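You operate a simulated robot arm through the tools that you are given. There is no shell and no other tool. Be economical: measure what you need, move in short steps, check, and stop when the job is done.

You are at the controls of a simulated robot arm. One attempt, no reset.

JOB
Wipe the oil smear out of the hollow block's bowl with the felt pad.
Fine: clamp it first; put the felt pad back and open the clamp after.

It is judged by the outcome, as a careful person would: the job done as asked, and still so three seconds after it is handed in. It fails if anything else is knocked over, pushed out of place, dropped, spilled or broken.

ROBOT AND FRAMES
A 6-joint arm with a two-finger parallel gripper, fixed in place. Base frame: the origin is at the foot of the arm, x ahead of it, y to its left, z up. Lengths are in m, angles in degrees, forces in N, time in s.
Its first joint turns from -66.0 to 66.0 degrees. Payload 1.57 kg.
Tool frame: the origin (TCP) lies between the finger pads and is the grasp point; the fingertips stand 0.03 m ahead of it; z points along the fingers, y is the line along which they close. Largest opening 0.08 m; finger width 0.017, thickness 0.012; the body of the gripper, 0.04 by 0.082 m, starts 0.08 m behind the TCP.
Orientation is told as [roll, pitch, yaw] about the base's x, y, z axes, in that order, counted from this pose: with the fingers straight down and closing along the base's y, the tool's x points along the base's -x, its y along +y and its z along -z.

CONTROLS
- The arm moves only by the tool nudge_tool. Its argument "plan" is a list of rows, each a list of 3 entries, a list of its own where there are three numbers: the turn, a rotation vector about the tool's x, y, z in units of 180 degrees (1.0 is 180 degrees), then the shift along the tool's x, y, z in units of 150 mm (1.0 is 150 mm), then the gripper command, from -1 (shut) to 1 (fully open), values between in proportion. In form: [[[wx, wy, wz], [dx, dy, dz], fingers], ...]. A call has 1 to 8 rows; each row is the pose to reach, as a shift and turn from the pose commanded when the call began, along the tool's axes at that moment. A call with a number of a shift or a turn outside -1 to 1 is refused whole. Rows are played at 5 a second. More than 0.05 m and 8.6 degrees between two rows, or a gripper value outside its range, and nothing of the call is played. Where a pose cannot be reached the arm comes as near as it can. A force on the tool above 40 N (or 10 N above the force at the start of the call, whichever is more), or a blocked arm, ends the call early, and 0.2 s more pass. The fingers move at their own pace (about 0.153 m/s each) and stop on an object; they squeeze with about 32 N. The grip force told is the motor's: it shows also when the fingers shut on nothing. Time passes only in rows, and 0.2 s behind the last, so rows that repeat a pose let the fingers close. It gives the time, the measured TCP pose, the force on the tool (base axes), the opening and the grip force at its end, in the units of the frame above (readings bear some noise).
- Cameras (640 x 400 px; columns grow to the right, rows downward): "scene" is fixed at [0.0576, -0.3358, 0.4258]; the picture's right is [0.74, -0.67, 0.00], its down [-0.37, -0.41, -0.83] and it looks along [0.56, 0.62, -0.56] (base axes); focal length 272 px, centre (320, 200). "wrist" rides on the gripper at [-0.032, 0, -0.078] in the tool frame; the picture's right is [0.00, -1.00, 0.00], its down [0.97, 0.00, -0.24] and it looks along [0.24, 0.00, 0.97] (tool axes); focal length 218 px, centre (320, 200).
- capture(camera): a new picture of that camera. It takes no simulated time.
- point_at(camera, pixels): for up to 12 pixels [column, row] of the newest picture of that camera ("zoom" is the newest enlarged one), the place [x, y, z] in the base frame of the surface seen there, good to about 0.003 m. It takes no simulated time.
- close_up(camera, box): a new picture of the part [left, top, right, bottom] of that camera's present view, enlarged. It takes no simulated time.
- hand_in(): hands the job in; it is judged then, once.

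Keep the steps short. Do not move on a guess: measure, check each grasp and each placing, and mend mistakes. In all there are 80 turns and 34 pictures (those below and enlarged ones count). Leave the gripper open and the arm clear of the work at the hand-in unless told otherwise, and finish with a single line.

The tools are called after "Request:" by a JSON object that holds its "name" and its "arguments". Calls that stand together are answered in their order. nudge_tool: Moves the arm, as the interface text tells. Its arguments: {"type":"object","properties":{"plan":{"type":"array"}},"required":["plan"]} The other tools are called the same way: capture (camera) takes a picture; point_at (camera, pixels) gives the place of the surface under pixels of a picture; close_up (camera, box) takes an enlarged picture of a part of a camera's view; hand_in () hands the job in.

At the start:

```text
time_s: 0.0
position: [0.2237, -0.0492, 0.2813]
orientation: [0.1, -0.2, 0.0]
force: [0.1, -0.8, -0.2]
gripper_width: 0.0801
grasp_force: 0.0
```

scene: 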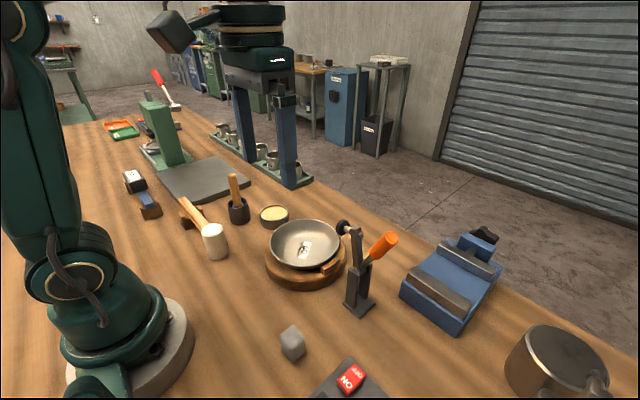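
wrist: 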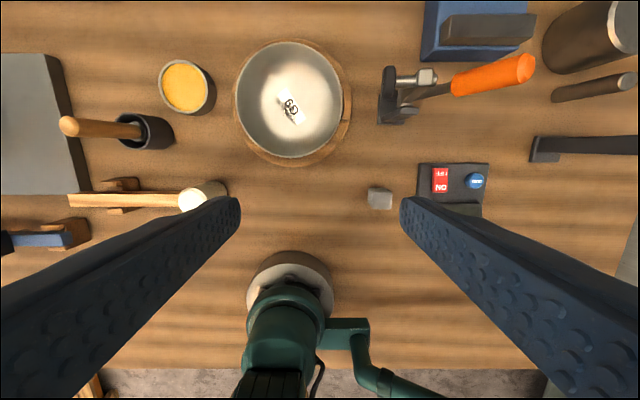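

I see a bowl on a wooden ring, an orange-handled toggle clamp beside it, and a small grey block that may be the felt pad. I'll look at them enlarged.

Request:
{"name": "close_up", "arguments": {"camera": "scene", "box": [240, 190, 420, 370]}}

Request:
{"name": "close_up", "arguments": {"camera": "wrist", "box": [220, 30, 540, 230]}}

```text
2.22 times, centred on (330, 280) of scene
```

zoom: 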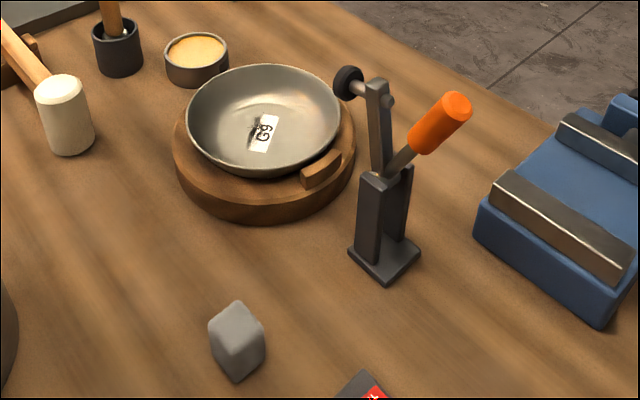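

```text
2.00 times, centred on (380, 130) of wrist
```

zoom: 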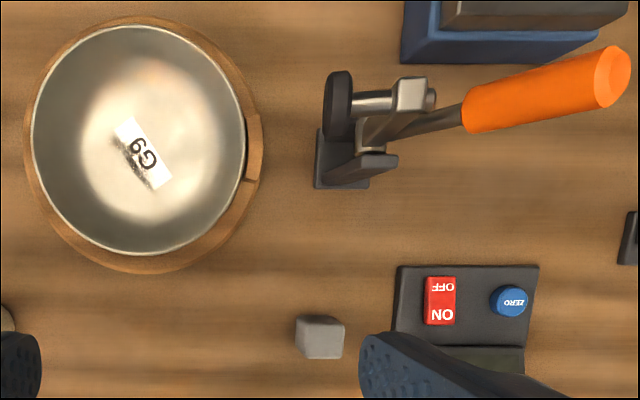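

The wooden block holds a metal bowl, with a dark smudge by the G9 label. The toggle clamp's arm stands upright, so it's open. I'll measure the bowl, clamp and pad.

Request:
{"name": "point_at", "arguments": {"camera": "zoom", "pixels": [[140, 155], [130, 165], [155, 185], [35, 140], [244, 140], [140, 28], [140, 252], [254, 140], [320, 336], [325, 353], [298, 340], [342, 340]]}}

Request:
{"name": "point_at", "arguments": {"camera": "wrist", "pixels": [[388, 90], [428, 78], [410, 79], [386, 118], [402, 112], [460, 84], [490, 74], [525, 67], [395, 100], [434, 86], [348, 100], [403, 122]]}}

Request:
{"name": "capture", "arguments": {"camera": "scene"}}

```text
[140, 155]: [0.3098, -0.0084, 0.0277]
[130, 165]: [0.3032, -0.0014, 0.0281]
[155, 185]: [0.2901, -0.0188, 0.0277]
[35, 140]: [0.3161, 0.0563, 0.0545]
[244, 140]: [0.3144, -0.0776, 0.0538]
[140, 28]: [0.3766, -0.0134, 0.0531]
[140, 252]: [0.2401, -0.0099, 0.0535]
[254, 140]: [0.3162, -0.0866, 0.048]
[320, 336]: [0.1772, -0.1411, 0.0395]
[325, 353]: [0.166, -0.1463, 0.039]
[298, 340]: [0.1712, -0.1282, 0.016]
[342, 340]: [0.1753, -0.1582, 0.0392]
```

```text
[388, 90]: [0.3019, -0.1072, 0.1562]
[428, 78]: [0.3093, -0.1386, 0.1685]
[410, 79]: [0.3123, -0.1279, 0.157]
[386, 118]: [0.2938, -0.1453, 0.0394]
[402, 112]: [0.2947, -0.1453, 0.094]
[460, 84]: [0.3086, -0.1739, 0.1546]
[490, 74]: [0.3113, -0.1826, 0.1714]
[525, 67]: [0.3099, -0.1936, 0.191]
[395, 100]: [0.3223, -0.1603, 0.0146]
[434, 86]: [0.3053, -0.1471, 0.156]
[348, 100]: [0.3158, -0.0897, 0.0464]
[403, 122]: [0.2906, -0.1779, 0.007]
```

```text
29 pictures are left
```

scene: 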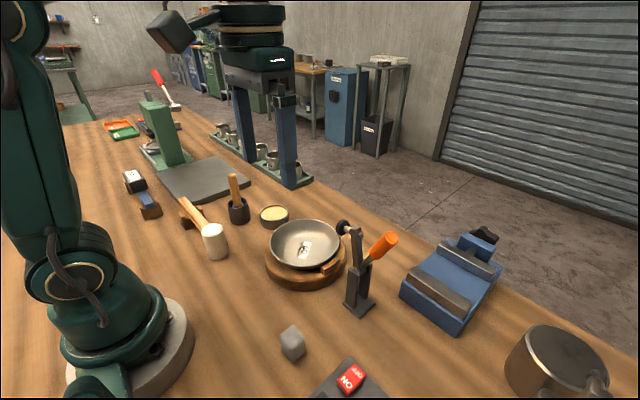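

The measurements put the work surface near z = 0. The smudge is near (0.30, -0.01), the pad near (0.172, -0.144), and the clamp pivots about x beside the wooden lug. I'll look closer at the smear and the clamp.

Request:
{"name": "close_up", "arguments": {"camera": "wrist", "box": [250, 60, 330, 140]}}

Request:
{"name": "close_up", "arguments": {"camera": "scene", "box": [320, 210, 410, 330]}}

```text
5.00 times, centred on (290, 100) of wrist
```

zoom: 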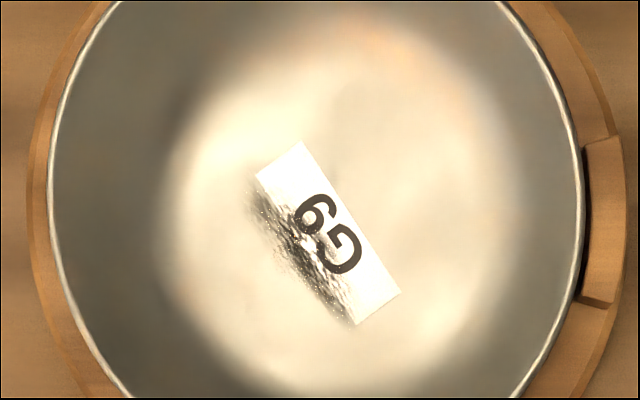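

```text
3.33 times, centred on (365, 270) of scene
```

zoom: 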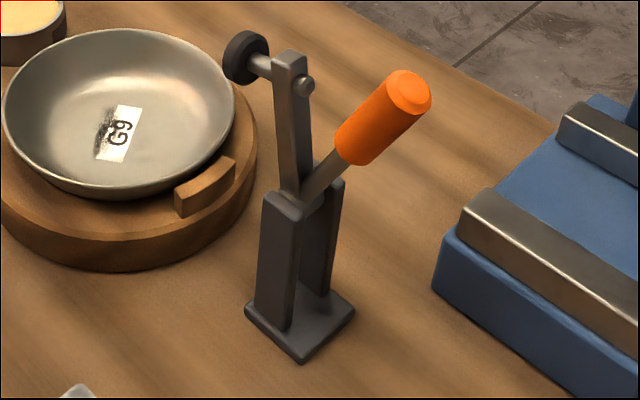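

The smear runs along the label's lower-left edge, from about wrist (276,98) to (297,125). Next I measure its extent, and the clamp handle from the scene zoom.

Request:
{"name": "point_at", "arguments": {"camera": "wrist", "pixels": [[276, 98], [297, 125], [288, 109], [282, 112], [292, 108], [290, 118], [304, 117], [287, 90]]}}

Request:
{"name": "point_at", "arguments": {"camera": "zoom", "pixels": [[405, 92], [365, 145], [425, 110], [345, 130], [320, 185], [290, 60], [245, 60], [290, 185], [280, 200], [205, 180], [232, 160], [265, 65]]}}

```text
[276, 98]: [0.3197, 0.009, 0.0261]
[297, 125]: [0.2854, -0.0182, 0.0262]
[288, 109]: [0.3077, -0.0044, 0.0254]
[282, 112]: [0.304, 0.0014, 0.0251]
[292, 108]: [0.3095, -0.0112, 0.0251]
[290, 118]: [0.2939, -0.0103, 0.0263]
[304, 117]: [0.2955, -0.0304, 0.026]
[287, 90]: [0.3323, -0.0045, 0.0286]
```

```text
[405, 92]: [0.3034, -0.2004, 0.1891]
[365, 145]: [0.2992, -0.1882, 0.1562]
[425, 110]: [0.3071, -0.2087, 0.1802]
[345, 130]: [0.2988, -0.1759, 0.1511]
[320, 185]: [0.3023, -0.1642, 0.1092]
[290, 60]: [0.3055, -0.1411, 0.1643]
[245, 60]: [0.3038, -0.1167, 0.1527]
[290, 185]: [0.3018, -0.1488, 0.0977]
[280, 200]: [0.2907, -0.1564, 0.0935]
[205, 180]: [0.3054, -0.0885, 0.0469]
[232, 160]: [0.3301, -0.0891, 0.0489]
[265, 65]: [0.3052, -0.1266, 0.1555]
```

The clamp pivot is near (0.305, -0.15, 0.09) and its orange grip near (0.305, -0.195, 0.175). I'll shut the fingers and move at height toward the handle's outer (-y) side, to push it toward +y.

Request:
{"name": "nudge_tool", "arguments": {"plan": [[[0, 0, 0], [0, -0.27, 0], -1], [[0, 0, 0], [0, -0.54, 0], -1], [[0, 0, 0], [0, -0.8, 0], -1], [[0, 0, 0], [0, -1, 0], -1], [[0, 0, 0], [-0.1, -1, 0], -1]]}}

```text
time_s: 1.2
position: [0.2342, -0.1987, 0.2752]
orientation: [-0.1, -0.1, 0.0]
force: [-0.9, -0.2, -0.1]
gripper_width: 0.0
grasp_force: 20.6
out of reach, approached as far as the arm can: row 5
```

Straight down, the reach ends near radius 0.31, so I'll tilt the tool 45° forward. The fingers will then point toward +x and down, which suits the handle.

Request:
{"name": "nudge_tool", "arguments": {"plan": [[[0, -0.042, 0], [0.05, -0.05, 0], -1], [[0, -0.084, 0], [0.1, -0.1, 0], -1], [[0, -0.126, 0], [0.1, -0.15, 0], -1], [[0, -0.168, 0], [0.1, -0.2, 0], -1], [[0, -0.21, 0], [0.1, -0.25, 0], -1], [[0, -0.25, 0], [0.1, -0.3, 0], -1]]}}

```text
time_s: 2.6
position: [0.2333, -0.2357, 0.2764]
orientation: [-0.2, -45.1, 0.0]
force: [-0.3, -0.3, 0.9]
gripper_width: 0.0001
grasp_force: 21.3
out of reach, approached as far as the arm can: row 6
```

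Tilted 45° and at (0.233, -0.236, 0.276). I'll slide along the fingers down to about (0.298, -0.236, 0.185), on the outer side of the grip with about 15 mm clearance.

Request:
{"name": "nudge_tool", "arguments": {"plan": [[[0, 0, 0], [0.04, 0, 0.24], -1], [[0, 0, 0], [0.08, 0, 0.48], -1], [[0, 0, 0], [0.123, 0, 0.735], -1]]}}

Request:
{"name": "capture", "arguments": {"camera": "scene"}}

```text
time_s: 3.4
position: [0.2989, -0.2351, 0.1869]
orientation: [0.0, -45.2, 0.0]
force: [0.7, -0.2, 0.4]
gripper_width: 0.0
grasp_force: 21.0
```

```text
26 pictures are left
```

scene: 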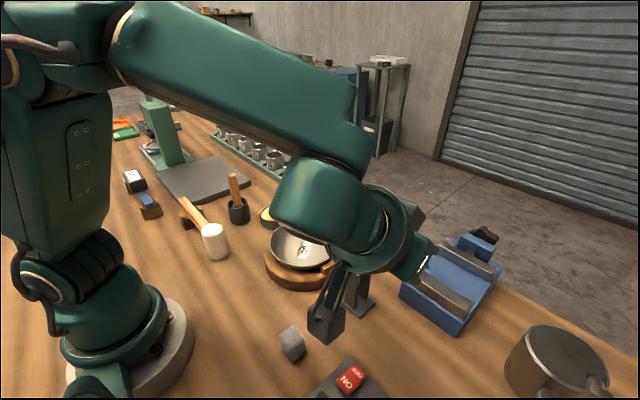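

Request:
{"name": "close_up", "arguments": {"camera": "scene", "box": [270, 180, 470, 350]}}

Request:
{"name": "capture", "arguments": {"camera": "wrist"}}

```text
2.35 times, centred on (370, 265) of scene
```

zoom: 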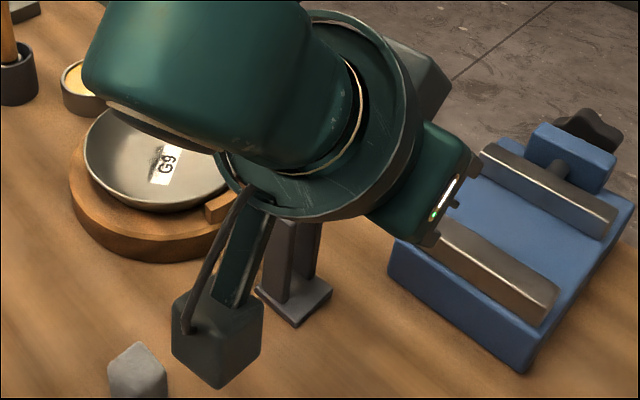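

```text
24 pictures are left
```

wrist: 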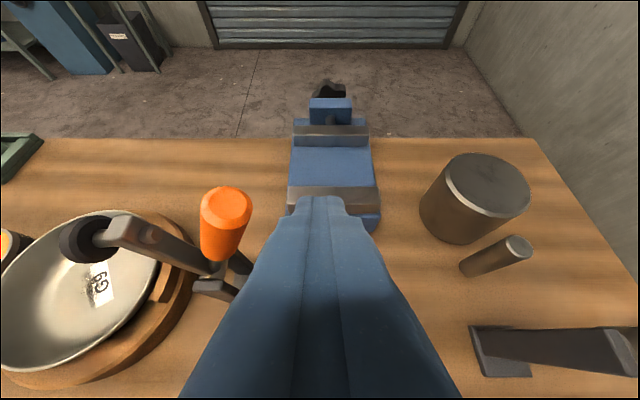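

The wrist view shows the shut fingers just right of the orange grip, at (225,220). A cube hangs off the wrist, so I'll check its position for clearance.

Request:
{"name": "point_at", "arguments": {"camera": "zoom", "pixels": [[215, 340], [235, 260], [250, 340], [190, 300], [430, 230]]}}

Request:
{"name": "point_at", "arguments": {"camera": "wrist", "pixels": [[226, 200], [225, 240], [245, 215], [320, 205], [75, 235], [205, 262]]}}

```text
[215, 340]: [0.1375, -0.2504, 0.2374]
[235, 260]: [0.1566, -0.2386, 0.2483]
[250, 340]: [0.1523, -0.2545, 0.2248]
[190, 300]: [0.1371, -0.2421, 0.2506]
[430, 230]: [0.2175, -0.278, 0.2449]
```

```text
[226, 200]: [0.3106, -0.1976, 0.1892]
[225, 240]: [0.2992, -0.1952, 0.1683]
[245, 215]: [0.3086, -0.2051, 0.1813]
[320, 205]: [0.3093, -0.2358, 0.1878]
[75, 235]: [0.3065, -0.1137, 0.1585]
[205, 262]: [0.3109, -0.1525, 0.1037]
```

Clearances are fine. I'll push toward +y by 45 mm in small rows, watching the force.

Request:
{"name": "nudge_tool", "arguments": {"plan": [[[0, 0, 0], [0, 0.08, 0], -1], [[0, 0, 0], [0, 0.14, 0], -1], [[0, 0, 0], [0, 0.2, 0], -1], [[0, 0, 0], [0, 0.25, 0], -1], [[0, 0, 0], [0, 0.3, 0], -1]]}}

Request:
{"name": "capture", "arguments": {"camera": "wrist"}}

```text
time_s: 4.6
position: [0.2982, -0.1895, 0.1843]
orientation: [0.0, -45.2, 0.0]
force: [-1.0, -2.4, 1.9]
gripper_width: 0.0
grasp_force: 20.9
```

```text
23 pictures are left
```

wrist: 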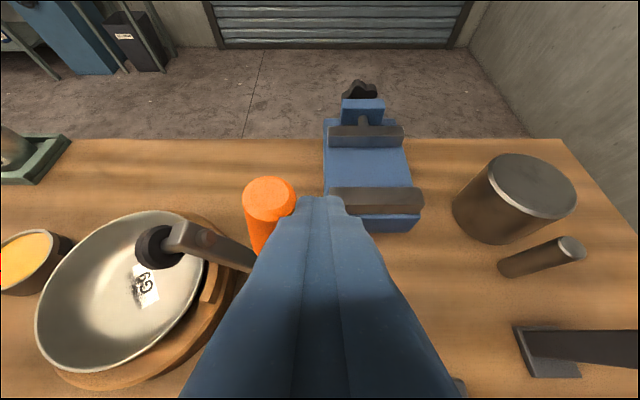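

The handle moves with about 2.4 N and the arm has begun to swing. I'll measure both to learn their ratio.

Request:
{"name": "point_at", "arguments": {"camera": "wrist", "pixels": [[270, 190], [262, 225], [155, 248], [185, 235], [210, 243], [145, 262]]}}

```text
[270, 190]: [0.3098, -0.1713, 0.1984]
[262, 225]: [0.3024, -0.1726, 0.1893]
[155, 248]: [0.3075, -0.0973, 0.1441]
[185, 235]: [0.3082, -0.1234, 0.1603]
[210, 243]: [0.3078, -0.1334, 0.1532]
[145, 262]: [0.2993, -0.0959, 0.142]
```

Arm and handle turn together about 1:1, so full closure needs about 88° with the handle ending about 60° past vertical. I'll follow that arc to about 45° and check.

Request:
{"name": "nudge_tool", "arguments": {"plan": [[[0, 0, 0], [-0.03, 0.1, -0.03], -1], [[0, 0, 0], [-0.061, 0.207, -0.061], -1], [[0, 0, 0], [-0.061, 0.323, -0.061], -1], [[0, 0, 0], [-0.047, 0.433, -0.047], -1], [[0, 0, 0], [-0.028, 0.51, -0.028], -1], [[0, 0, 0], [0, 0.593, 0], -1]]}}

Request:
{"name": "capture", "arguments": {"camera": "wrist"}}

```text
time_s: 6.0
position: [0.2993, -0.1011, 0.185]
orientation: [0.0, -45.2, 0.0]
force: [-0.3, 0.1, 0.4]
gripper_width: 0.0
grasp_force: 21.1
```

```text
22 pictures are left
```

wrist: 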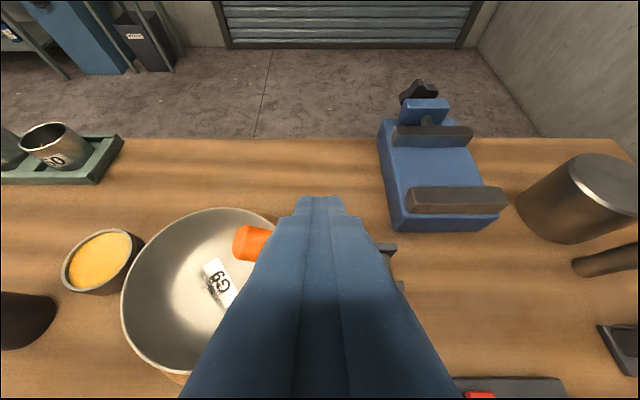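

Force is now about zero and the handle lies ahead of the fingers at (250,243), so it may have snapped over. I'll measure it and look from the scene.

Request:
{"name": "point_at", "arguments": {"camera": "wrist", "pixels": [[240, 243], [258, 240], [260, 230], [248, 258]]}}

Request:
{"name": "close_up", "arguments": {"camera": "scene", "box": [230, 180, 430, 340]}}

```text
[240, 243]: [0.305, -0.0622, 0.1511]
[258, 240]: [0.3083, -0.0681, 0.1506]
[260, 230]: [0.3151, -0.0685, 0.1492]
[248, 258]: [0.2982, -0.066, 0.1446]
```

```text
2.50 times, centred on (330, 260) of scene
```

zoom: 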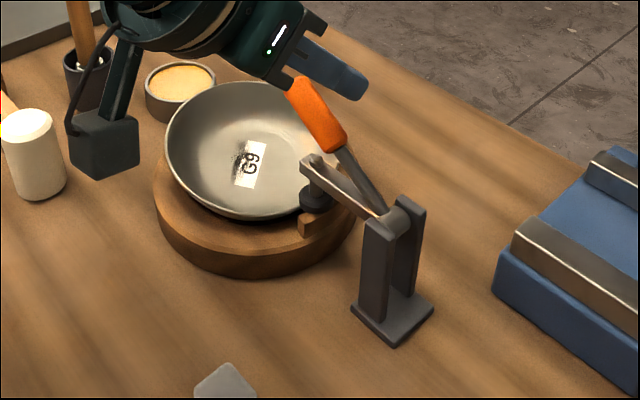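

The arm is now horizontal with the tip on or just above the lug. I'll press the handle slightly further to make sure it's seated and feel the force.

Request:
{"name": "nudge_tool", "arguments": {"plan": [[[0, 0, 0], [0.03, 0.06, 0.03], -1], [[0, 0, 0], [0.06, 0.11, 0.06], -1], [[0, 0, 0], [0.085, 0.145, 0.085], -1], [[0, 0, 0], [0.108, 0.173, 0.108], -1]]}}

Request:
{"name": "close_up", "arguments": {"camera": "scene", "box": [270, 200, 390, 310]}}

```text
time_s: 7.0
position: [0.3017, -0.0817, 0.1678]
orientation: [-1.2, -46.2, 0.2]
force: [1.7, -1.1, 0.9]
gripper_width: 0.0
grasp_force: 21.5
stopped in row 4: the force on the tool passed its limit (the readings are from after the stop); the commanded pose is now the measured one
```

```text
3.64 times, centred on (330, 255) of scene
```

zoom: 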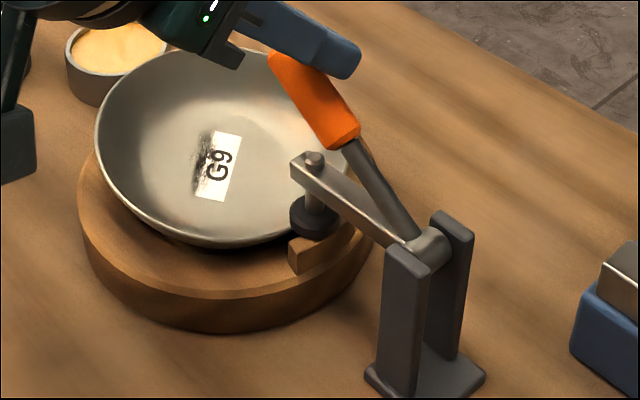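

The force limit tripped against a firm stop and the tip sits on the lug: clamped. Now I back off and bring the tool upright above the grey pad.

Request:
{"name": "nudge_tool", "arguments": {"plan": [[[0, 0, 0], [0, -0.05, -0.25], -1], [[0, 0.042, 0], [0.1, -0.15, -0.45], -1], [[0, 0.085, 0], [0.2, -0.25, -0.6], 0], [[0, 0.128, 0], [0.3, -0.35, -0.685], 0.6], [[0, 0.171, 0], [0.36, -0.35, -0.685], 0.6], [[0, 0.214, 0], [0.36, -0.35, -0.685], 0.6], [[0, 0.257, 0], [0.36, -0.35, -0.685], 0.6]]}}

Request:
{"name": "capture", "arguments": {"camera": "wrist"}}

```text
time_s: 8.6
position: [0.1886, -0.1309, 0.2018]
orientation: [-0.8, 0.2, -0.8]
force: [0.5, -0.2, -0.3]
gripper_width: 0.0642
grasp_force: 0.1
```

```text
19 pictures are left
```

wrist: 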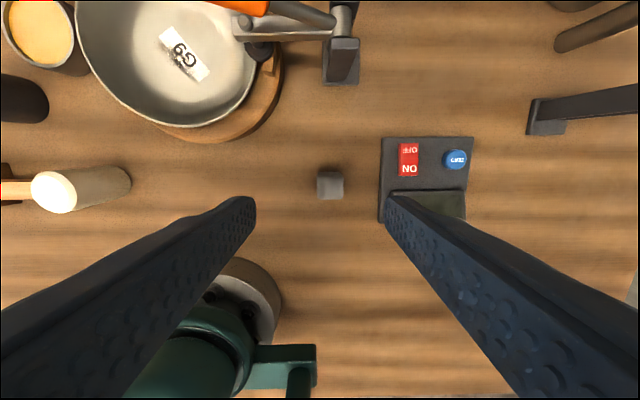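

Request:
{"name": "close_up", "arguments": {"camera": "wrist", "box": [290, 150, 410, 225]}}

Request:
{"name": "point_at", "arguments": {"camera": "wrist", "pixels": [[320, 177], [342, 178], [320, 196], [342, 196], [331, 187], [382, 140], [382, 218], [386, 160], [410, 160], [300, 190], [360, 187]]}}

```text
5.33 times, centred on (350, 188) of wrist
```

zoom: 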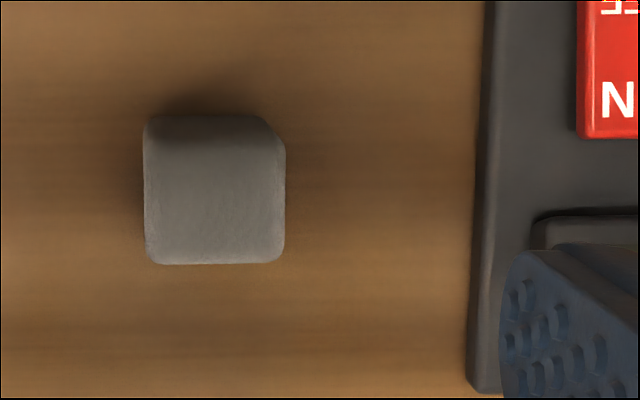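

```text
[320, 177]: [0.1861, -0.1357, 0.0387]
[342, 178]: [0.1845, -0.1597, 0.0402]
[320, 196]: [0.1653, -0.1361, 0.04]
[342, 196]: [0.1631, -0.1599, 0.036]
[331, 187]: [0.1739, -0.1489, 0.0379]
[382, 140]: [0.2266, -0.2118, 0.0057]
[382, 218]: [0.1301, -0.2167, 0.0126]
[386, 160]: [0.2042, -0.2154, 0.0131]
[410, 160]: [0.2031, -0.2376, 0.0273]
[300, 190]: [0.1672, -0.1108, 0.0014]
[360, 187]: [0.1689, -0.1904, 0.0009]
```

The pad is centred at about (0.174, -0.148), about 28 mm wide and 39 mm tall. The bowl is at the edge of vertical reach, so I'll grasp the pad with a 20° forward tilt and keep that tilt for wiping, so its face stays flat. First I hover above it.

Request:
{"name": "nudge_tool", "arguments": {"plan": [[[-0.0015, -0.037, -0.0015], [0.05, -0.04, 0.15], 0.6], [[-0.003, -0.075, -0.003], [0.1, -0.08, 0.35], 0.6], [[-0.0044, -0.112, -0.0044], [0.14, -0.113, 0.547], 0.6], [[-0.0044, -0.112, -0.0044], [0.14, -0.113, 0.547], 0.6]]}}

Request:
{"name": "capture", "arguments": {"camera": "wrist"}}

```text
time_s: 9.6
position: [0.1673, -0.1486, 0.1169]
orientation: [-0.3, -20.0, 0.3]
force: [-0.6, -0.2, 1.0]
gripper_width: 0.0638
grasp_force: 0.1
```

```text
17 pictures are left
```

wrist: 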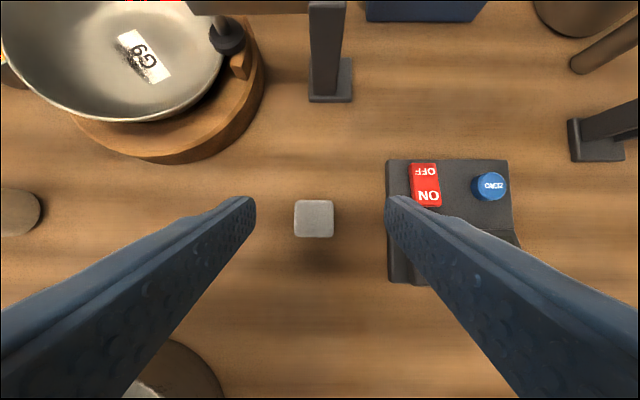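

Request:
{"name": "point_at", "arguments": {"camera": "wrist", "pixels": [[314, 203], [298, 212], [330, 212], [314, 230], [314, 216], [310, 260]]}}

```text
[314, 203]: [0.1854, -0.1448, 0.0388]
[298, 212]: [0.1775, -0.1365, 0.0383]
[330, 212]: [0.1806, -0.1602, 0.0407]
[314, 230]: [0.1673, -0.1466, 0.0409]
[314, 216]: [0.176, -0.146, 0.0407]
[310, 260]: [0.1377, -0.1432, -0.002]
```

The pad centre is (0.1755, -0.146) with its top at 0.040. I'll descend straight down to TCP z ≈ 0.046, leaving the fingertips about 15 mm above the table.

Request:
{"name": "nudge_tool", "arguments": {"plan": [[[0, 0, 0], [0.05, 0.013, 0.15], 0.6], [[0, 0, 0], [0.1, 0.013, 0.3], 0.6], [[0, 0, 0], [0.148, 0.013, 0.45], 0.6], [[0, 0, 0], [0.148, 0.013, 0.45], 0.6]]}}

Request:
{"name": "capture", "arguments": {"camera": "wrist"}}

```text
time_s: 10.6
position: [0.1707, -0.148, 0.0455]
orientation: [-0.2, -20.0, 0.4]
force: [0.3, 0.5, -0.6]
gripper_width: 0.0641
grasp_force: 0.1
```

```text
16 pictures are left
```

wrist: 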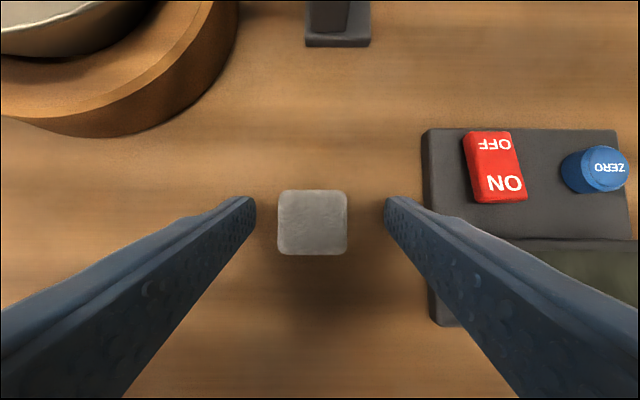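

The pad sits between the fingers, about 3 mm to the left. I'll shift +3 mm in y and close.

Request:
{"name": "nudge_tool", "arguments": {"plan": [[[0, 0, 0], [0, 0.02, 0], 0.6], [[0, 0, 0], [0, 0.02, 0], 0], [[0, 0, 0], [0, 0.02, 0], -1], [[0, 0, 0], [0, 0.02, 0], -1]]}}

```text
time_s: 11.6
position: [0.1712, -0.1446, 0.0469]
orientation: [-0.2, -20.0, 0.4]
force: [0.1, 0.1, -0.6]
gripper_width: 0.029
grasp_force: 31.7
```

Gripped at 29 mm opening and 31.7 N. Now I lift straight up 100 mm and check.

Request:
{"name": "nudge_tool", "arguments": {"plan": [[[0, 0, 0], [-0.057, 0, -0.157], -1], [[0, 0, 0], [-0.114, 0, -0.313], -1], [[0, 0, 0], [-0.171, 0, -0.47], -1], [[0, 0, 0], [-0.228, 0, -0.627], -1]]}}

Request:
{"name": "capture", "arguments": {"camera": "wrist"}}

```text
time_s: 12.6
position: [0.1709, -0.1438, 0.1486]
orientation: [-0.3, -20.0, 0.3]
force: [1.0, -0.2, -0.5]
gripper_width: 0.0288
grasp_force: 32.2
```

```text
15 pictures are left
```

wrist: 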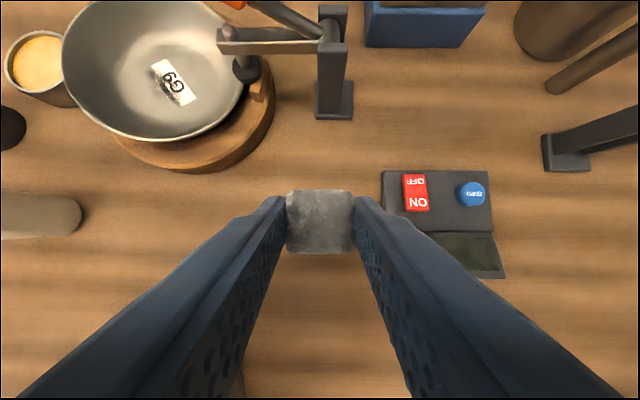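

Holding well. I move over the bowl at the same height, first in y and then in x, so the pad hovers above the smear centre at about (0.303, -0.004).

Request:
{"name": "nudge_tool", "arguments": {"plan": [[[0, 0, 0], [0, 0.24, 0], -1], [[0, 0, 0], [0, 0.48, 0], -1], [[0, 0, 0], [0, 0.72, 0], -1], [[0, 0, 0], [0, 0.933, 0], -1], [[0, 0, 0], [-0.26, 0.933, 0.095], -1], [[0, 0, 0], [-0.53, 0.933, 0.19], -1], [[0, 0, 0], [-0.8, 0.933, 0.29], -1], [[0, 0, 0], [-0.8, 0.933, 0.29], -1]]}}

Request:
{"name": "capture", "arguments": {"camera": "wrist"}}

Request:
{"name": "close_up", "arguments": {"camera": "scene", "box": [220, 150, 420, 320]}}

```text
time_s: 14.4
position: [0.2986, -0.0035, 0.1478]
orientation: [-0.2, -20.1, 0.5]
force: [0.0, -0.2, -0.2]
gripper_width: 0.0288
grasp_force: 32.4
out of reach, approached as far as the arm can: row 4
```

```text
14 pictures are left
```

wrist: 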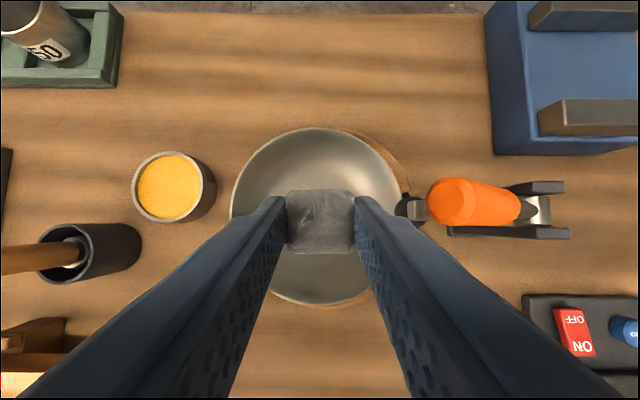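

```text
2.35 times, centred on (320, 235) of scene
```

zoom: 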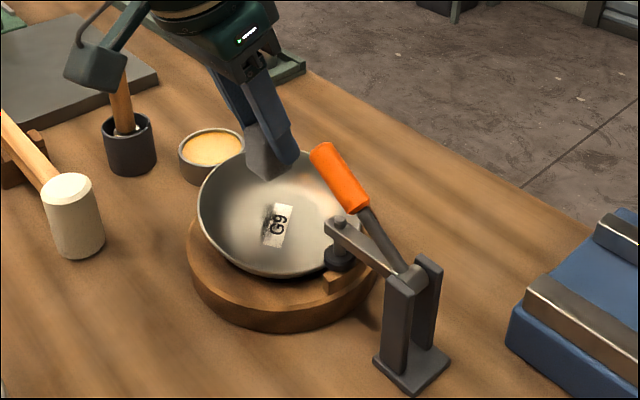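

Clear of the handle. I lower 70 mm to just above the bowl floor (contact expected at TCP z ≈ 0.072).

Request:
{"name": "nudge_tool", "arguments": {"plan": [[[0, 0, 0], [0.053, 0, 0.146], -1], [[0, 0, 0], [0.107, 0, 0.293], -1], [[0, 0, 0], [0.16, 0, 0.439], -1], [[0, 0, 0], [0.16, 0, 0.439], -1]]}}

```text
time_s: 15.4
position: [0.2966, -0.004, 0.0783]
orientation: [-0.2, -20.3, 0.4]
force: [-3.6, -5.2, 19.0]
gripper_width: 0.0286
grasp_force: 31.8
```

Contact already, at 19 N, earlier than expected because of the concave bowl. I'll ease up 2 mm for a lighter press.

Request:
{"name": "nudge_tool", "arguments": {"plan": [[[0, 0, 0], [-0.005, 0, -0.0125], -1], [[0, 0, 0], [-0.005, 0, -0.0125], -1]]}}

```text
time_s: 16.0
position: [0.2966, -0.0036, 0.0793]
orientation: [-0.3, -19.8, 0.4]
force: [-0.1, -0.7, 0.2]
gripper_width: 0.0286
grasp_force: 31.5
```

Contact stiffness is about 10 N per mm. I'll make a wiping stroke along the smear (lower end, then upper end), following the bowl's curve with roughly 1 mm of press.

Request:
{"name": "nudge_tool", "arguments": {"plan": [[[0, 0, 0], [0.002, 0, 0.006], -1], [[0, 0, 0], [0.034, -0.033, -0.0125], -1], [[0, 0, 0], [0.066, -0.067, -0.033], -1], [[0, 0, 0], [0.034, -0.033, -0.0125], -1], [[0, 0, 0], [0.002, 0, 0.006], -1], [[0, 0, 0], [-0.043, 0.03, 0.018], -1], [[0, 0, 0], [-0.09, 0.06, 0.026], -1]]}}

Request:
{"name": "close_up", "arguments": {"camera": "scene", "box": [260, 200, 360, 290]}}

```text
time_s: 17.6
position: [0.3106, 0.0058, 0.0809]
orientation: [-0.2, -20.1, 0.4]
force: [-0.4, -0.3, 0.3]
gripper_width: 0.0288
grasp_force: 31.5
```

```text
4.44 times, centred on (310, 245) of scene
```

zoom: 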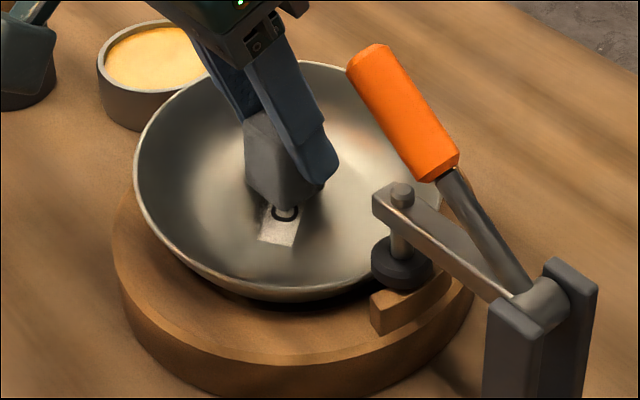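

The lower part of the smear looks wiped, but at the upper end there's no contact (0.3 N). I'll press 2 mm lower here and stroke back and forth toward the centre.

Request:
{"name": "nudge_tool", "arguments": {"plan": [[[0, 0, 0], [0.005, 0, 0.0125], -1], [[0, 0, 0], [-0.02, -0.04, 0.022], -1], [[0, 0, 0], [0.03, 0.02, 0.003], -1], [[0, 0, 0], [0.052, -0.03, 0.006], -1], [[0, 0, 0], [0.095, -0.06, -0.013], -1], [[0, 0, 0], [0.052, -0.03, 0.006], -1], [[0, 0, 0], [0.005, 0, 0.0125], -1], [[0, 0, 0], [0.005, 0, 0.0125], -1]]}}

```text
time_s: 19.4
position: [0.3132, 0.0044, 0.0773]
orientation: [-0.2, -20.0, 0.5]
force: [0.4, 0.3, 0.1]
gripper_width: 0.0289
grasp_force: 31.7
```

Still no contact force here, so I'll lift 70 mm and look at what remains.

Request:
{"name": "nudge_tool", "arguments": {"plan": [[[0, 0, 0], [-0.053, 0, -0.146], -1], [[0, 0, 0], [-0.107, 0, -0.293], -1], [[0, 0, 0], [-0.16, 0, -0.439], -1]]}}

Request:
{"name": "close_up", "arguments": {"camera": "scene", "box": [260, 210, 360, 280]}}

```text
time_s: 20.2
position: [0.311, 0.0054, 0.1484]
orientation: [-0.2, -20.1, 0.3]
force: [-0.3, 0.6, -0.7]
gripper_width: 0.0288
grasp_force: 31.6
```

```text
5.71 times, centred on (310, 245) of scene
```

zoom: 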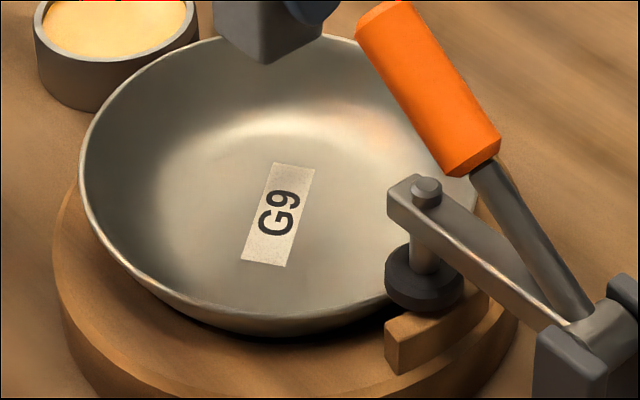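

The smear looks gone. I move back to the clear spot at x ≈ 0.18 and check with the wrist camera before returning the pad.

Request:
{"name": "nudge_tool", "arguments": {"plan": [[[0, 0, 0], [0.27, 0, -0.098], -1], [[0, 0, 0], [0.54, 0, -0.196], -1], [[0, 0, 0], [0.8, 0, -0.29], -1], [[0, 0, 0], [0.8, -0.2, -0.29], -1]]}}

Request:
{"name": "close_up", "arguments": {"camera": "wrist", "box": [220, 0, 420, 130]}}

```text
time_s: 21.2
position: [0.184, -0.0242, 0.1491]
orientation: [-0.2, -20.0, 0.3]
force: [0.3, -0.2, -1.0]
gripper_width: 0.0287
grasp_force: 32.2
```

```text
3.08 times, centred on (320, 65) of wrist
```

zoom: 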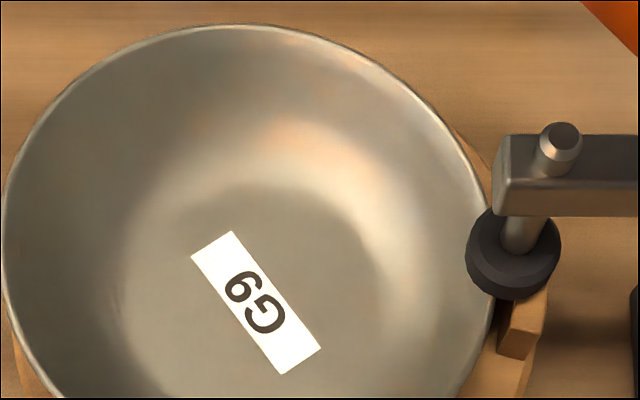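

The bowl is clean and the clamp still holds. Next I return the pad over its original spot at (0.171, -0.1446).

Request:
{"name": "nudge_tool", "arguments": {"plan": [[[0, 0, 0], [0.02, -0.2, -0.007], -1], [[0, 0, 0], [0.04, -0.4, -0.015], -1], [[0, 0, 0], [0.06, -0.6, -0.022], -1], [[0, 0, 0], [0.085, -0.803, -0.03], -1], [[0, 0, 0], [0.085, -0.803, -0.03], -1]]}}

```text
time_s: 22.4
position: [0.1703, -0.1445, 0.1493]
orientation: [-0.2, -20.1, 0.4]
force: [-0.2, 0.3, -0.1]
gripper_width: 0.0288
grasp_force: 32.3
```

Above the spot. I lower 97 mm, to about 4 mm above the placing height.

Request:
{"name": "nudge_tool", "arguments": {"plan": [[[0, 0, 0], [0.06, 0, 0.165], -1], [[0, 0, 0], [0.12, 0, 0.33], -1], [[0, 0, 0], [0.175, 0, 0.48], -1], [[0, 0, 0], [0.22, 0, 0.608], -1], [[0, 0, 0], [0.22, 0, 0.608], -1]]}}

Request:
{"name": "close_up", "arguments": {"camera": "scene", "box": [250, 300, 340, 380]}}

```text
time_s: 23.6
position: [0.1709, -0.1454, 0.0513]
orientation: [-0.2, -20.0, 0.4]
force: [0.3, 0.9, -0.7]
gripper_width: 0.0287
grasp_force: 31.9
```

```text
5.00 times, centred on (295, 340) of scene
```

zoom: 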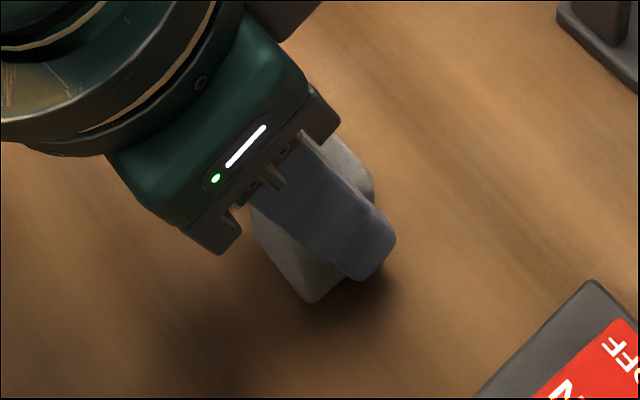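

Now I lower the last few millimetres slowly to feel the table.

Request:
{"name": "nudge_tool", "arguments": {"plan": [[[0, 0, 0], [0.0045, 0, 0.0125], -1], [[0, 0, 0], [0.009, 0, 0.025], -1], [[0, 0, 0], [0.009, 0, 0.025], -1]]}}

```text
time_s: 24.4
position: [0.1721, -0.1447, 0.0477]
orientation: [-0.1, -20.1, 0.4]
force: [-0.4, 0.6, -0.8]
gripper_width: 0.0286
grasp_force: 32.5
```

Request:
{"name": "nudge_tool", "arguments": {"plan": [[[0, 0, 0], [0.0015, 0, 0.004], -1], [[0, 0, 0], [0.003, 0, 0.008], -1], [[0, 0, 0], [0.003, 0, 0.008], -1]]}}

```text
time_s: 25.2
position: [0.1727, -0.1462, 0.047]
orientation: [-0.2, -20.2, 0.3]
force: [0.3, 0.5, 3.2]
gripper_width: 0.0286
grasp_force: 32.6
```

Light contact at 3.2 N: the pad is on the table. I open to 0.064 and then rise straight up.

Request:
{"name": "nudge_tool", "arguments": {"plan": [[[0, 0, 0], [0, 0, 0], 0], [[0, 0, 0], [0, 0, 0], 0.6], [[0, 0, 0], [0, 0, 0], 0.6], [[0, 0, 0], [-0.06, 0, -0.165], 0.6], [[0, 0, 0], [-0.12, 0, -0.33], 0.6], [[0, 0, 0], [-0.18, 0, -0.495], 0.6], [[0, 0, 0], [-0.24, 0, -0.66], 0.6]]}}

Request:
{"name": "capture", "arguments": {"camera": "wrist"}}

```text
time_s: 26.8
position: [0.1716, -0.1457, 0.1523]
orientation: [-0.2, -20.0, 0.4]
force: [-0.2, 0.3, 0.1]
gripper_width: 0.0643
grasp_force: 0.1
```

```text
8 pictures are left
```

wrist: 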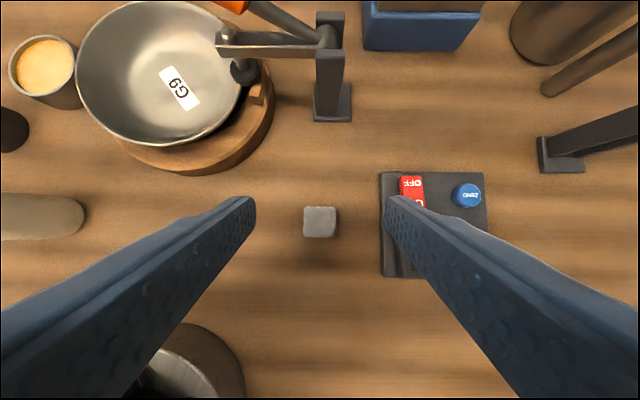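

The pad is back and upright, the same as at the start. To open the clamp I shut the fingers, move to the bowl side (y ≈ -0.02) and tilt to 45° to come in under the handle's inner side.

Request:
{"name": "nudge_tool", "arguments": {"plan": [[[0, 0, 0], [-0.13, 0.1, -0.13], -1], [[0, 0, 0], [-0.26, 0.3, -0.265], -1], [[0, -0.045, 0], [-0.33, 0.5, -0.265], -1], [[0, -0.092, 0], [-0.4, 0.7, -0.265], -1], [[0, -0.139, 0], [-0.4, 0.84, -0.265], -1], [[0, -0.139, 0], [-0.4, 0.84, -0.265], -1]]}}

```text
time_s: 28.2
position: [0.2191, -0.0277, 0.2217]
orientation: [-0.2, -45.1, 0.5]
force: [-0.7, -0.1, 0.6]
gripper_width: 0.0
grasp_force: 21.2
out of reach, approached as far as the arm can: row 5, 6
```

At (0.219, -0.028, 0.222) with 45° tilt. I slide down along the fingers to (0.298, -0.018, 0.125), which keeps clear of the handle end at y ≈ -0.046.

Request:
{"name": "nudge_tool", "arguments": {"plan": [[[0, 0, 0], [0.02, 0.067, 0.2], -1], [[0, 0, 0], [0.04, 0.067, 0.42], -1], [[0, 0, 0], [0.06, 0.067, 0.63], -1], [[0, 0, 0], [0.085, 0.067, 0.83], -1], [[0, 0, 0], [0.085, 0.067, 0.83], -1]]}}

Request:
{"name": "capture", "arguments": {"camera": "wrist"}}

```text
time_s: 29.4
position: [0.2977, -0.018, 0.1243]
orientation: [-0.2, -45.1, 0.5]
force: [0.7, -0.2, 0.2]
gripper_width: 0.0001
grasp_force: 21.6
out of reach, approached as far as the arm can: row 1, 2, 3
```

```text
7 pictures are left
```

wrist: 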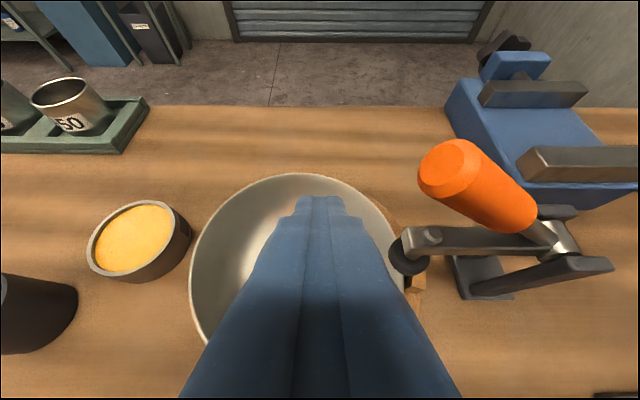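

The finger is beside the handle end at (450,180), at the right height to hook under it. I push along the opening arc (toward -y and up) to about 30°.

Request:
{"name": "nudge_tool", "arguments": {"plan": [[[0, 0, 0], [0, -0.13, 0], -1], [[0, 0, 0], [-0.005, -0.247, -0.005], -1], [[0, 0, 0], [-0.042, -0.267, -0.042], -1], [[0, 0, 0], [-0.08, -0.288, -0.08], -1], [[0, 0, 0], [-0.149, -0.345, -0.149], -1], [[0, 0, 0], [-0.211, -0.419, -0.211], -1]]}}

Request:
{"name": "capture", "arguments": {"camera": "wrist"}}

```text
time_s: 30.8
position: [0.3055, -0.0812, 0.1702]
orientation: [-0.3, -45.5, 0.4]
force: [0.0, 0.4, 0.0]
gripper_width: 0.0
grasp_force: 21.8
out of reach, approached as far as the arm can: row 1, 2, 3, 4, 5, 6
```

```text
6 pictures are left
```

wrist: 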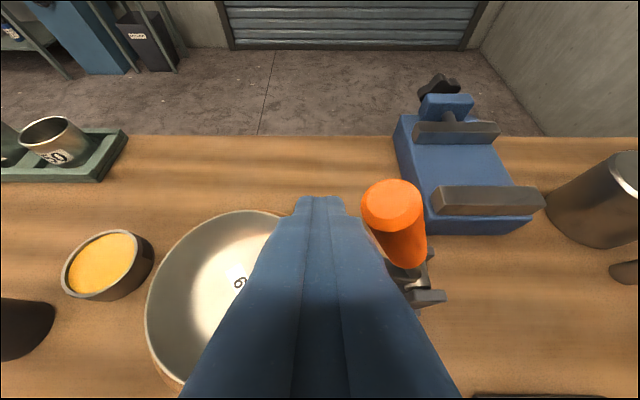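

The handle is rising ahead of the fingers as planned. I continue around the arc past vertical to its original open angle of about -27°.

Request:
{"name": "nudge_tool", "arguments": {"plan": [[[0, 0, 0], [-0.024, -0.06, -0.042], -1], [[0, 0, 0], [-0.057, -0.167, -0.094], -1], [[0, 0, 0], [-0.082, -0.28, -0.129], -1], [[0, 0, 0], [-0.096, -0.398, -0.143], -1], [[0, 0, 0], [-0.096, -0.519, -0.143], -1], [[0, 0, 0], [-0.087, -0.603, -0.134], -1]]}}

Request:
{"name": "close_up", "arguments": {"camera": "scene", "box": [260, 190, 440, 330]}}

```text
time_s: 32.2
position: [0.3009, -0.1708, 0.1933]
orientation: [-0.2, -45.0, 0.5]
force: [-0.4, 2.3, 2.0]
gripper_width: 0.0
grasp_force: 20.4
```

```text
2.86 times, centred on (350, 260) of scene
```

zoom: 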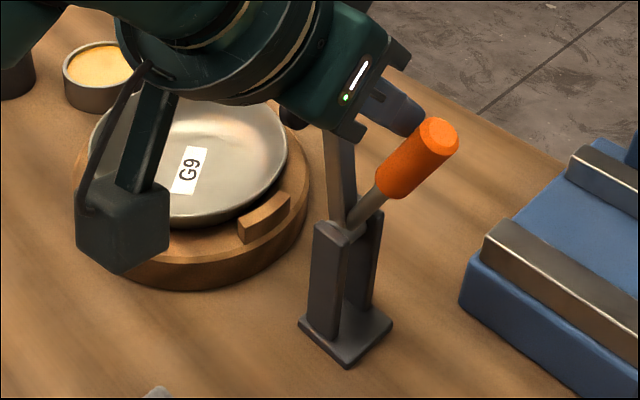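

Almost fully open, with 2.3 N on the handle. A few more millimetres to reach its stop, then a small back-off.

Request:
{"name": "nudge_tool", "arguments": {"plan": [[[0, 0, 0], [0.008, -0.035, 0.008], -1], [[0, 0, 0], [0.014, -0.065, 0.014], -1], [[0, 0, 0], [0.02, -0.09, 0.02], -1]]}}

```text
time_s: 32.7
position: [0.3023, -0.1709, 0.1912]
orientation: [0.5, -45.3, 0.8]
force: [-0.8, 7.9, 5.0]
gripper_width: 0.0
grasp_force: 21.8
stopped in row 2: the force on the tool passed its limit (the readings are from after the stop); the commanded pose is now the measured one
```

It's against the open stop. I back off a little toward +y and withdraw up along the finger axis.

Request:
{"name": "nudge_tool", "arguments": {"plan": [[[0, 0, 0], [0, 0.035, 0], -1], [[0, 0, 0], [0, 0.035, -0.2], -1], [[0, 0, 0], [0, 0.035, -0.4], -1], [[0, 0, 0], [0.1, 0.035, -0.6], -1], [[0, 0, 0], [0.1, 0.035, -0.6], 0], [[0, 0, 0], [0.1, 0.035, -0.6], 1], [[0, 0, 0], [0.1, 0.035, -0.6], 1]]}}

Request:
{"name": "capture", "arguments": {"camera": "wrist"}}

Request:
{"name": "capture", "arguments": {"camera": "scene"}}

```text
time_s: 34.3
position: [0.2564, -0.1523, 0.2413]
orientation: [0.3, -45.3, 0.8]
force: [0.1, -0.7, -0.2]
gripper_width: 0.0799
grasp_force: 0.0
out of reach, approached as far as the arm can: row 3, 4, 5, 6, 7
```

```text
4 pictures are left
```

wrist: 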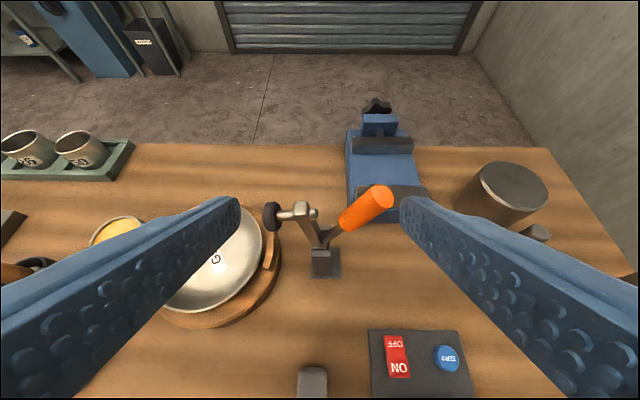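

```text
3 pictures are left
```

scene: 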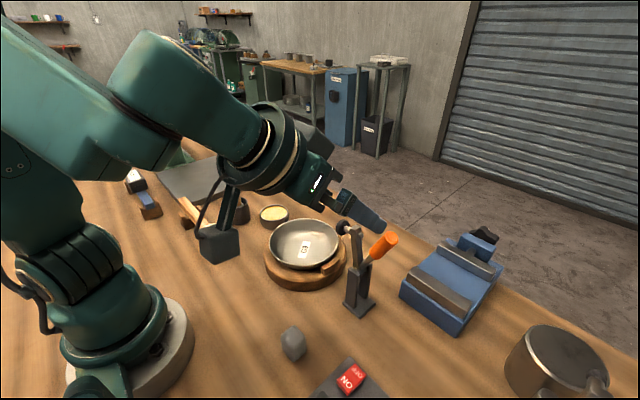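

The clamp is open as it was, the pad is back and the bowl is clean. I pull the arm further back, clear of the work.

Request:
{"name": "nudge_tool", "arguments": {"plan": [[[0, 0, 0], [0.1, 0.05, -0.15], 1], [[0, 0.045, 0], [0.2, 0.1, -0.3], 1], [[0, 0.09, 0], [0.3, 0.15, -0.4], 1], [[0, 0.135, 0], [0.3, 0.2, -0.4], 1]]}}

Request:
{"name": "capture", "arguments": {"camera": "scene"}}

```text
time_s: 35.3
position: [0.1822, -0.1251, 0.2523]
orientation: [0.4, -20.9, 1.0]
force: [0.0, 0.8, -0.2]
gripper_width: 0.0799
grasp_force: 0.0
out of reach, approached as far as the arm can: row 1, 2, 3
```

```text
2 pictures are left
```

scene: 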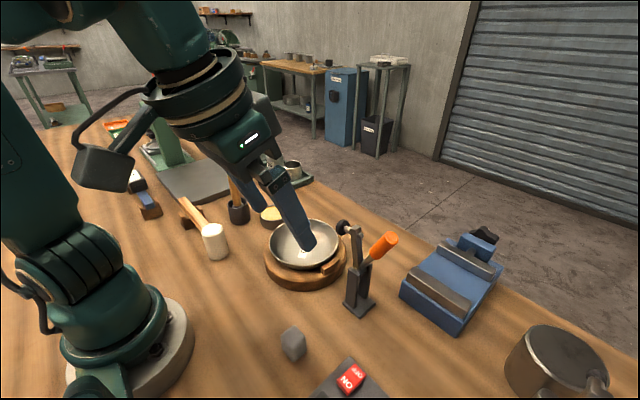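

Everything is in its place and the gripper is open and clear, so I hand in.

Request:
{"name": "hand_in", "arguments": {}}

```text
The job is handed in.
```

The oil smear is wiped out of the bowl, which was clamped throughout; the felt pad is back in its place, the clamp is open, and the arm is clear with the gripper open.
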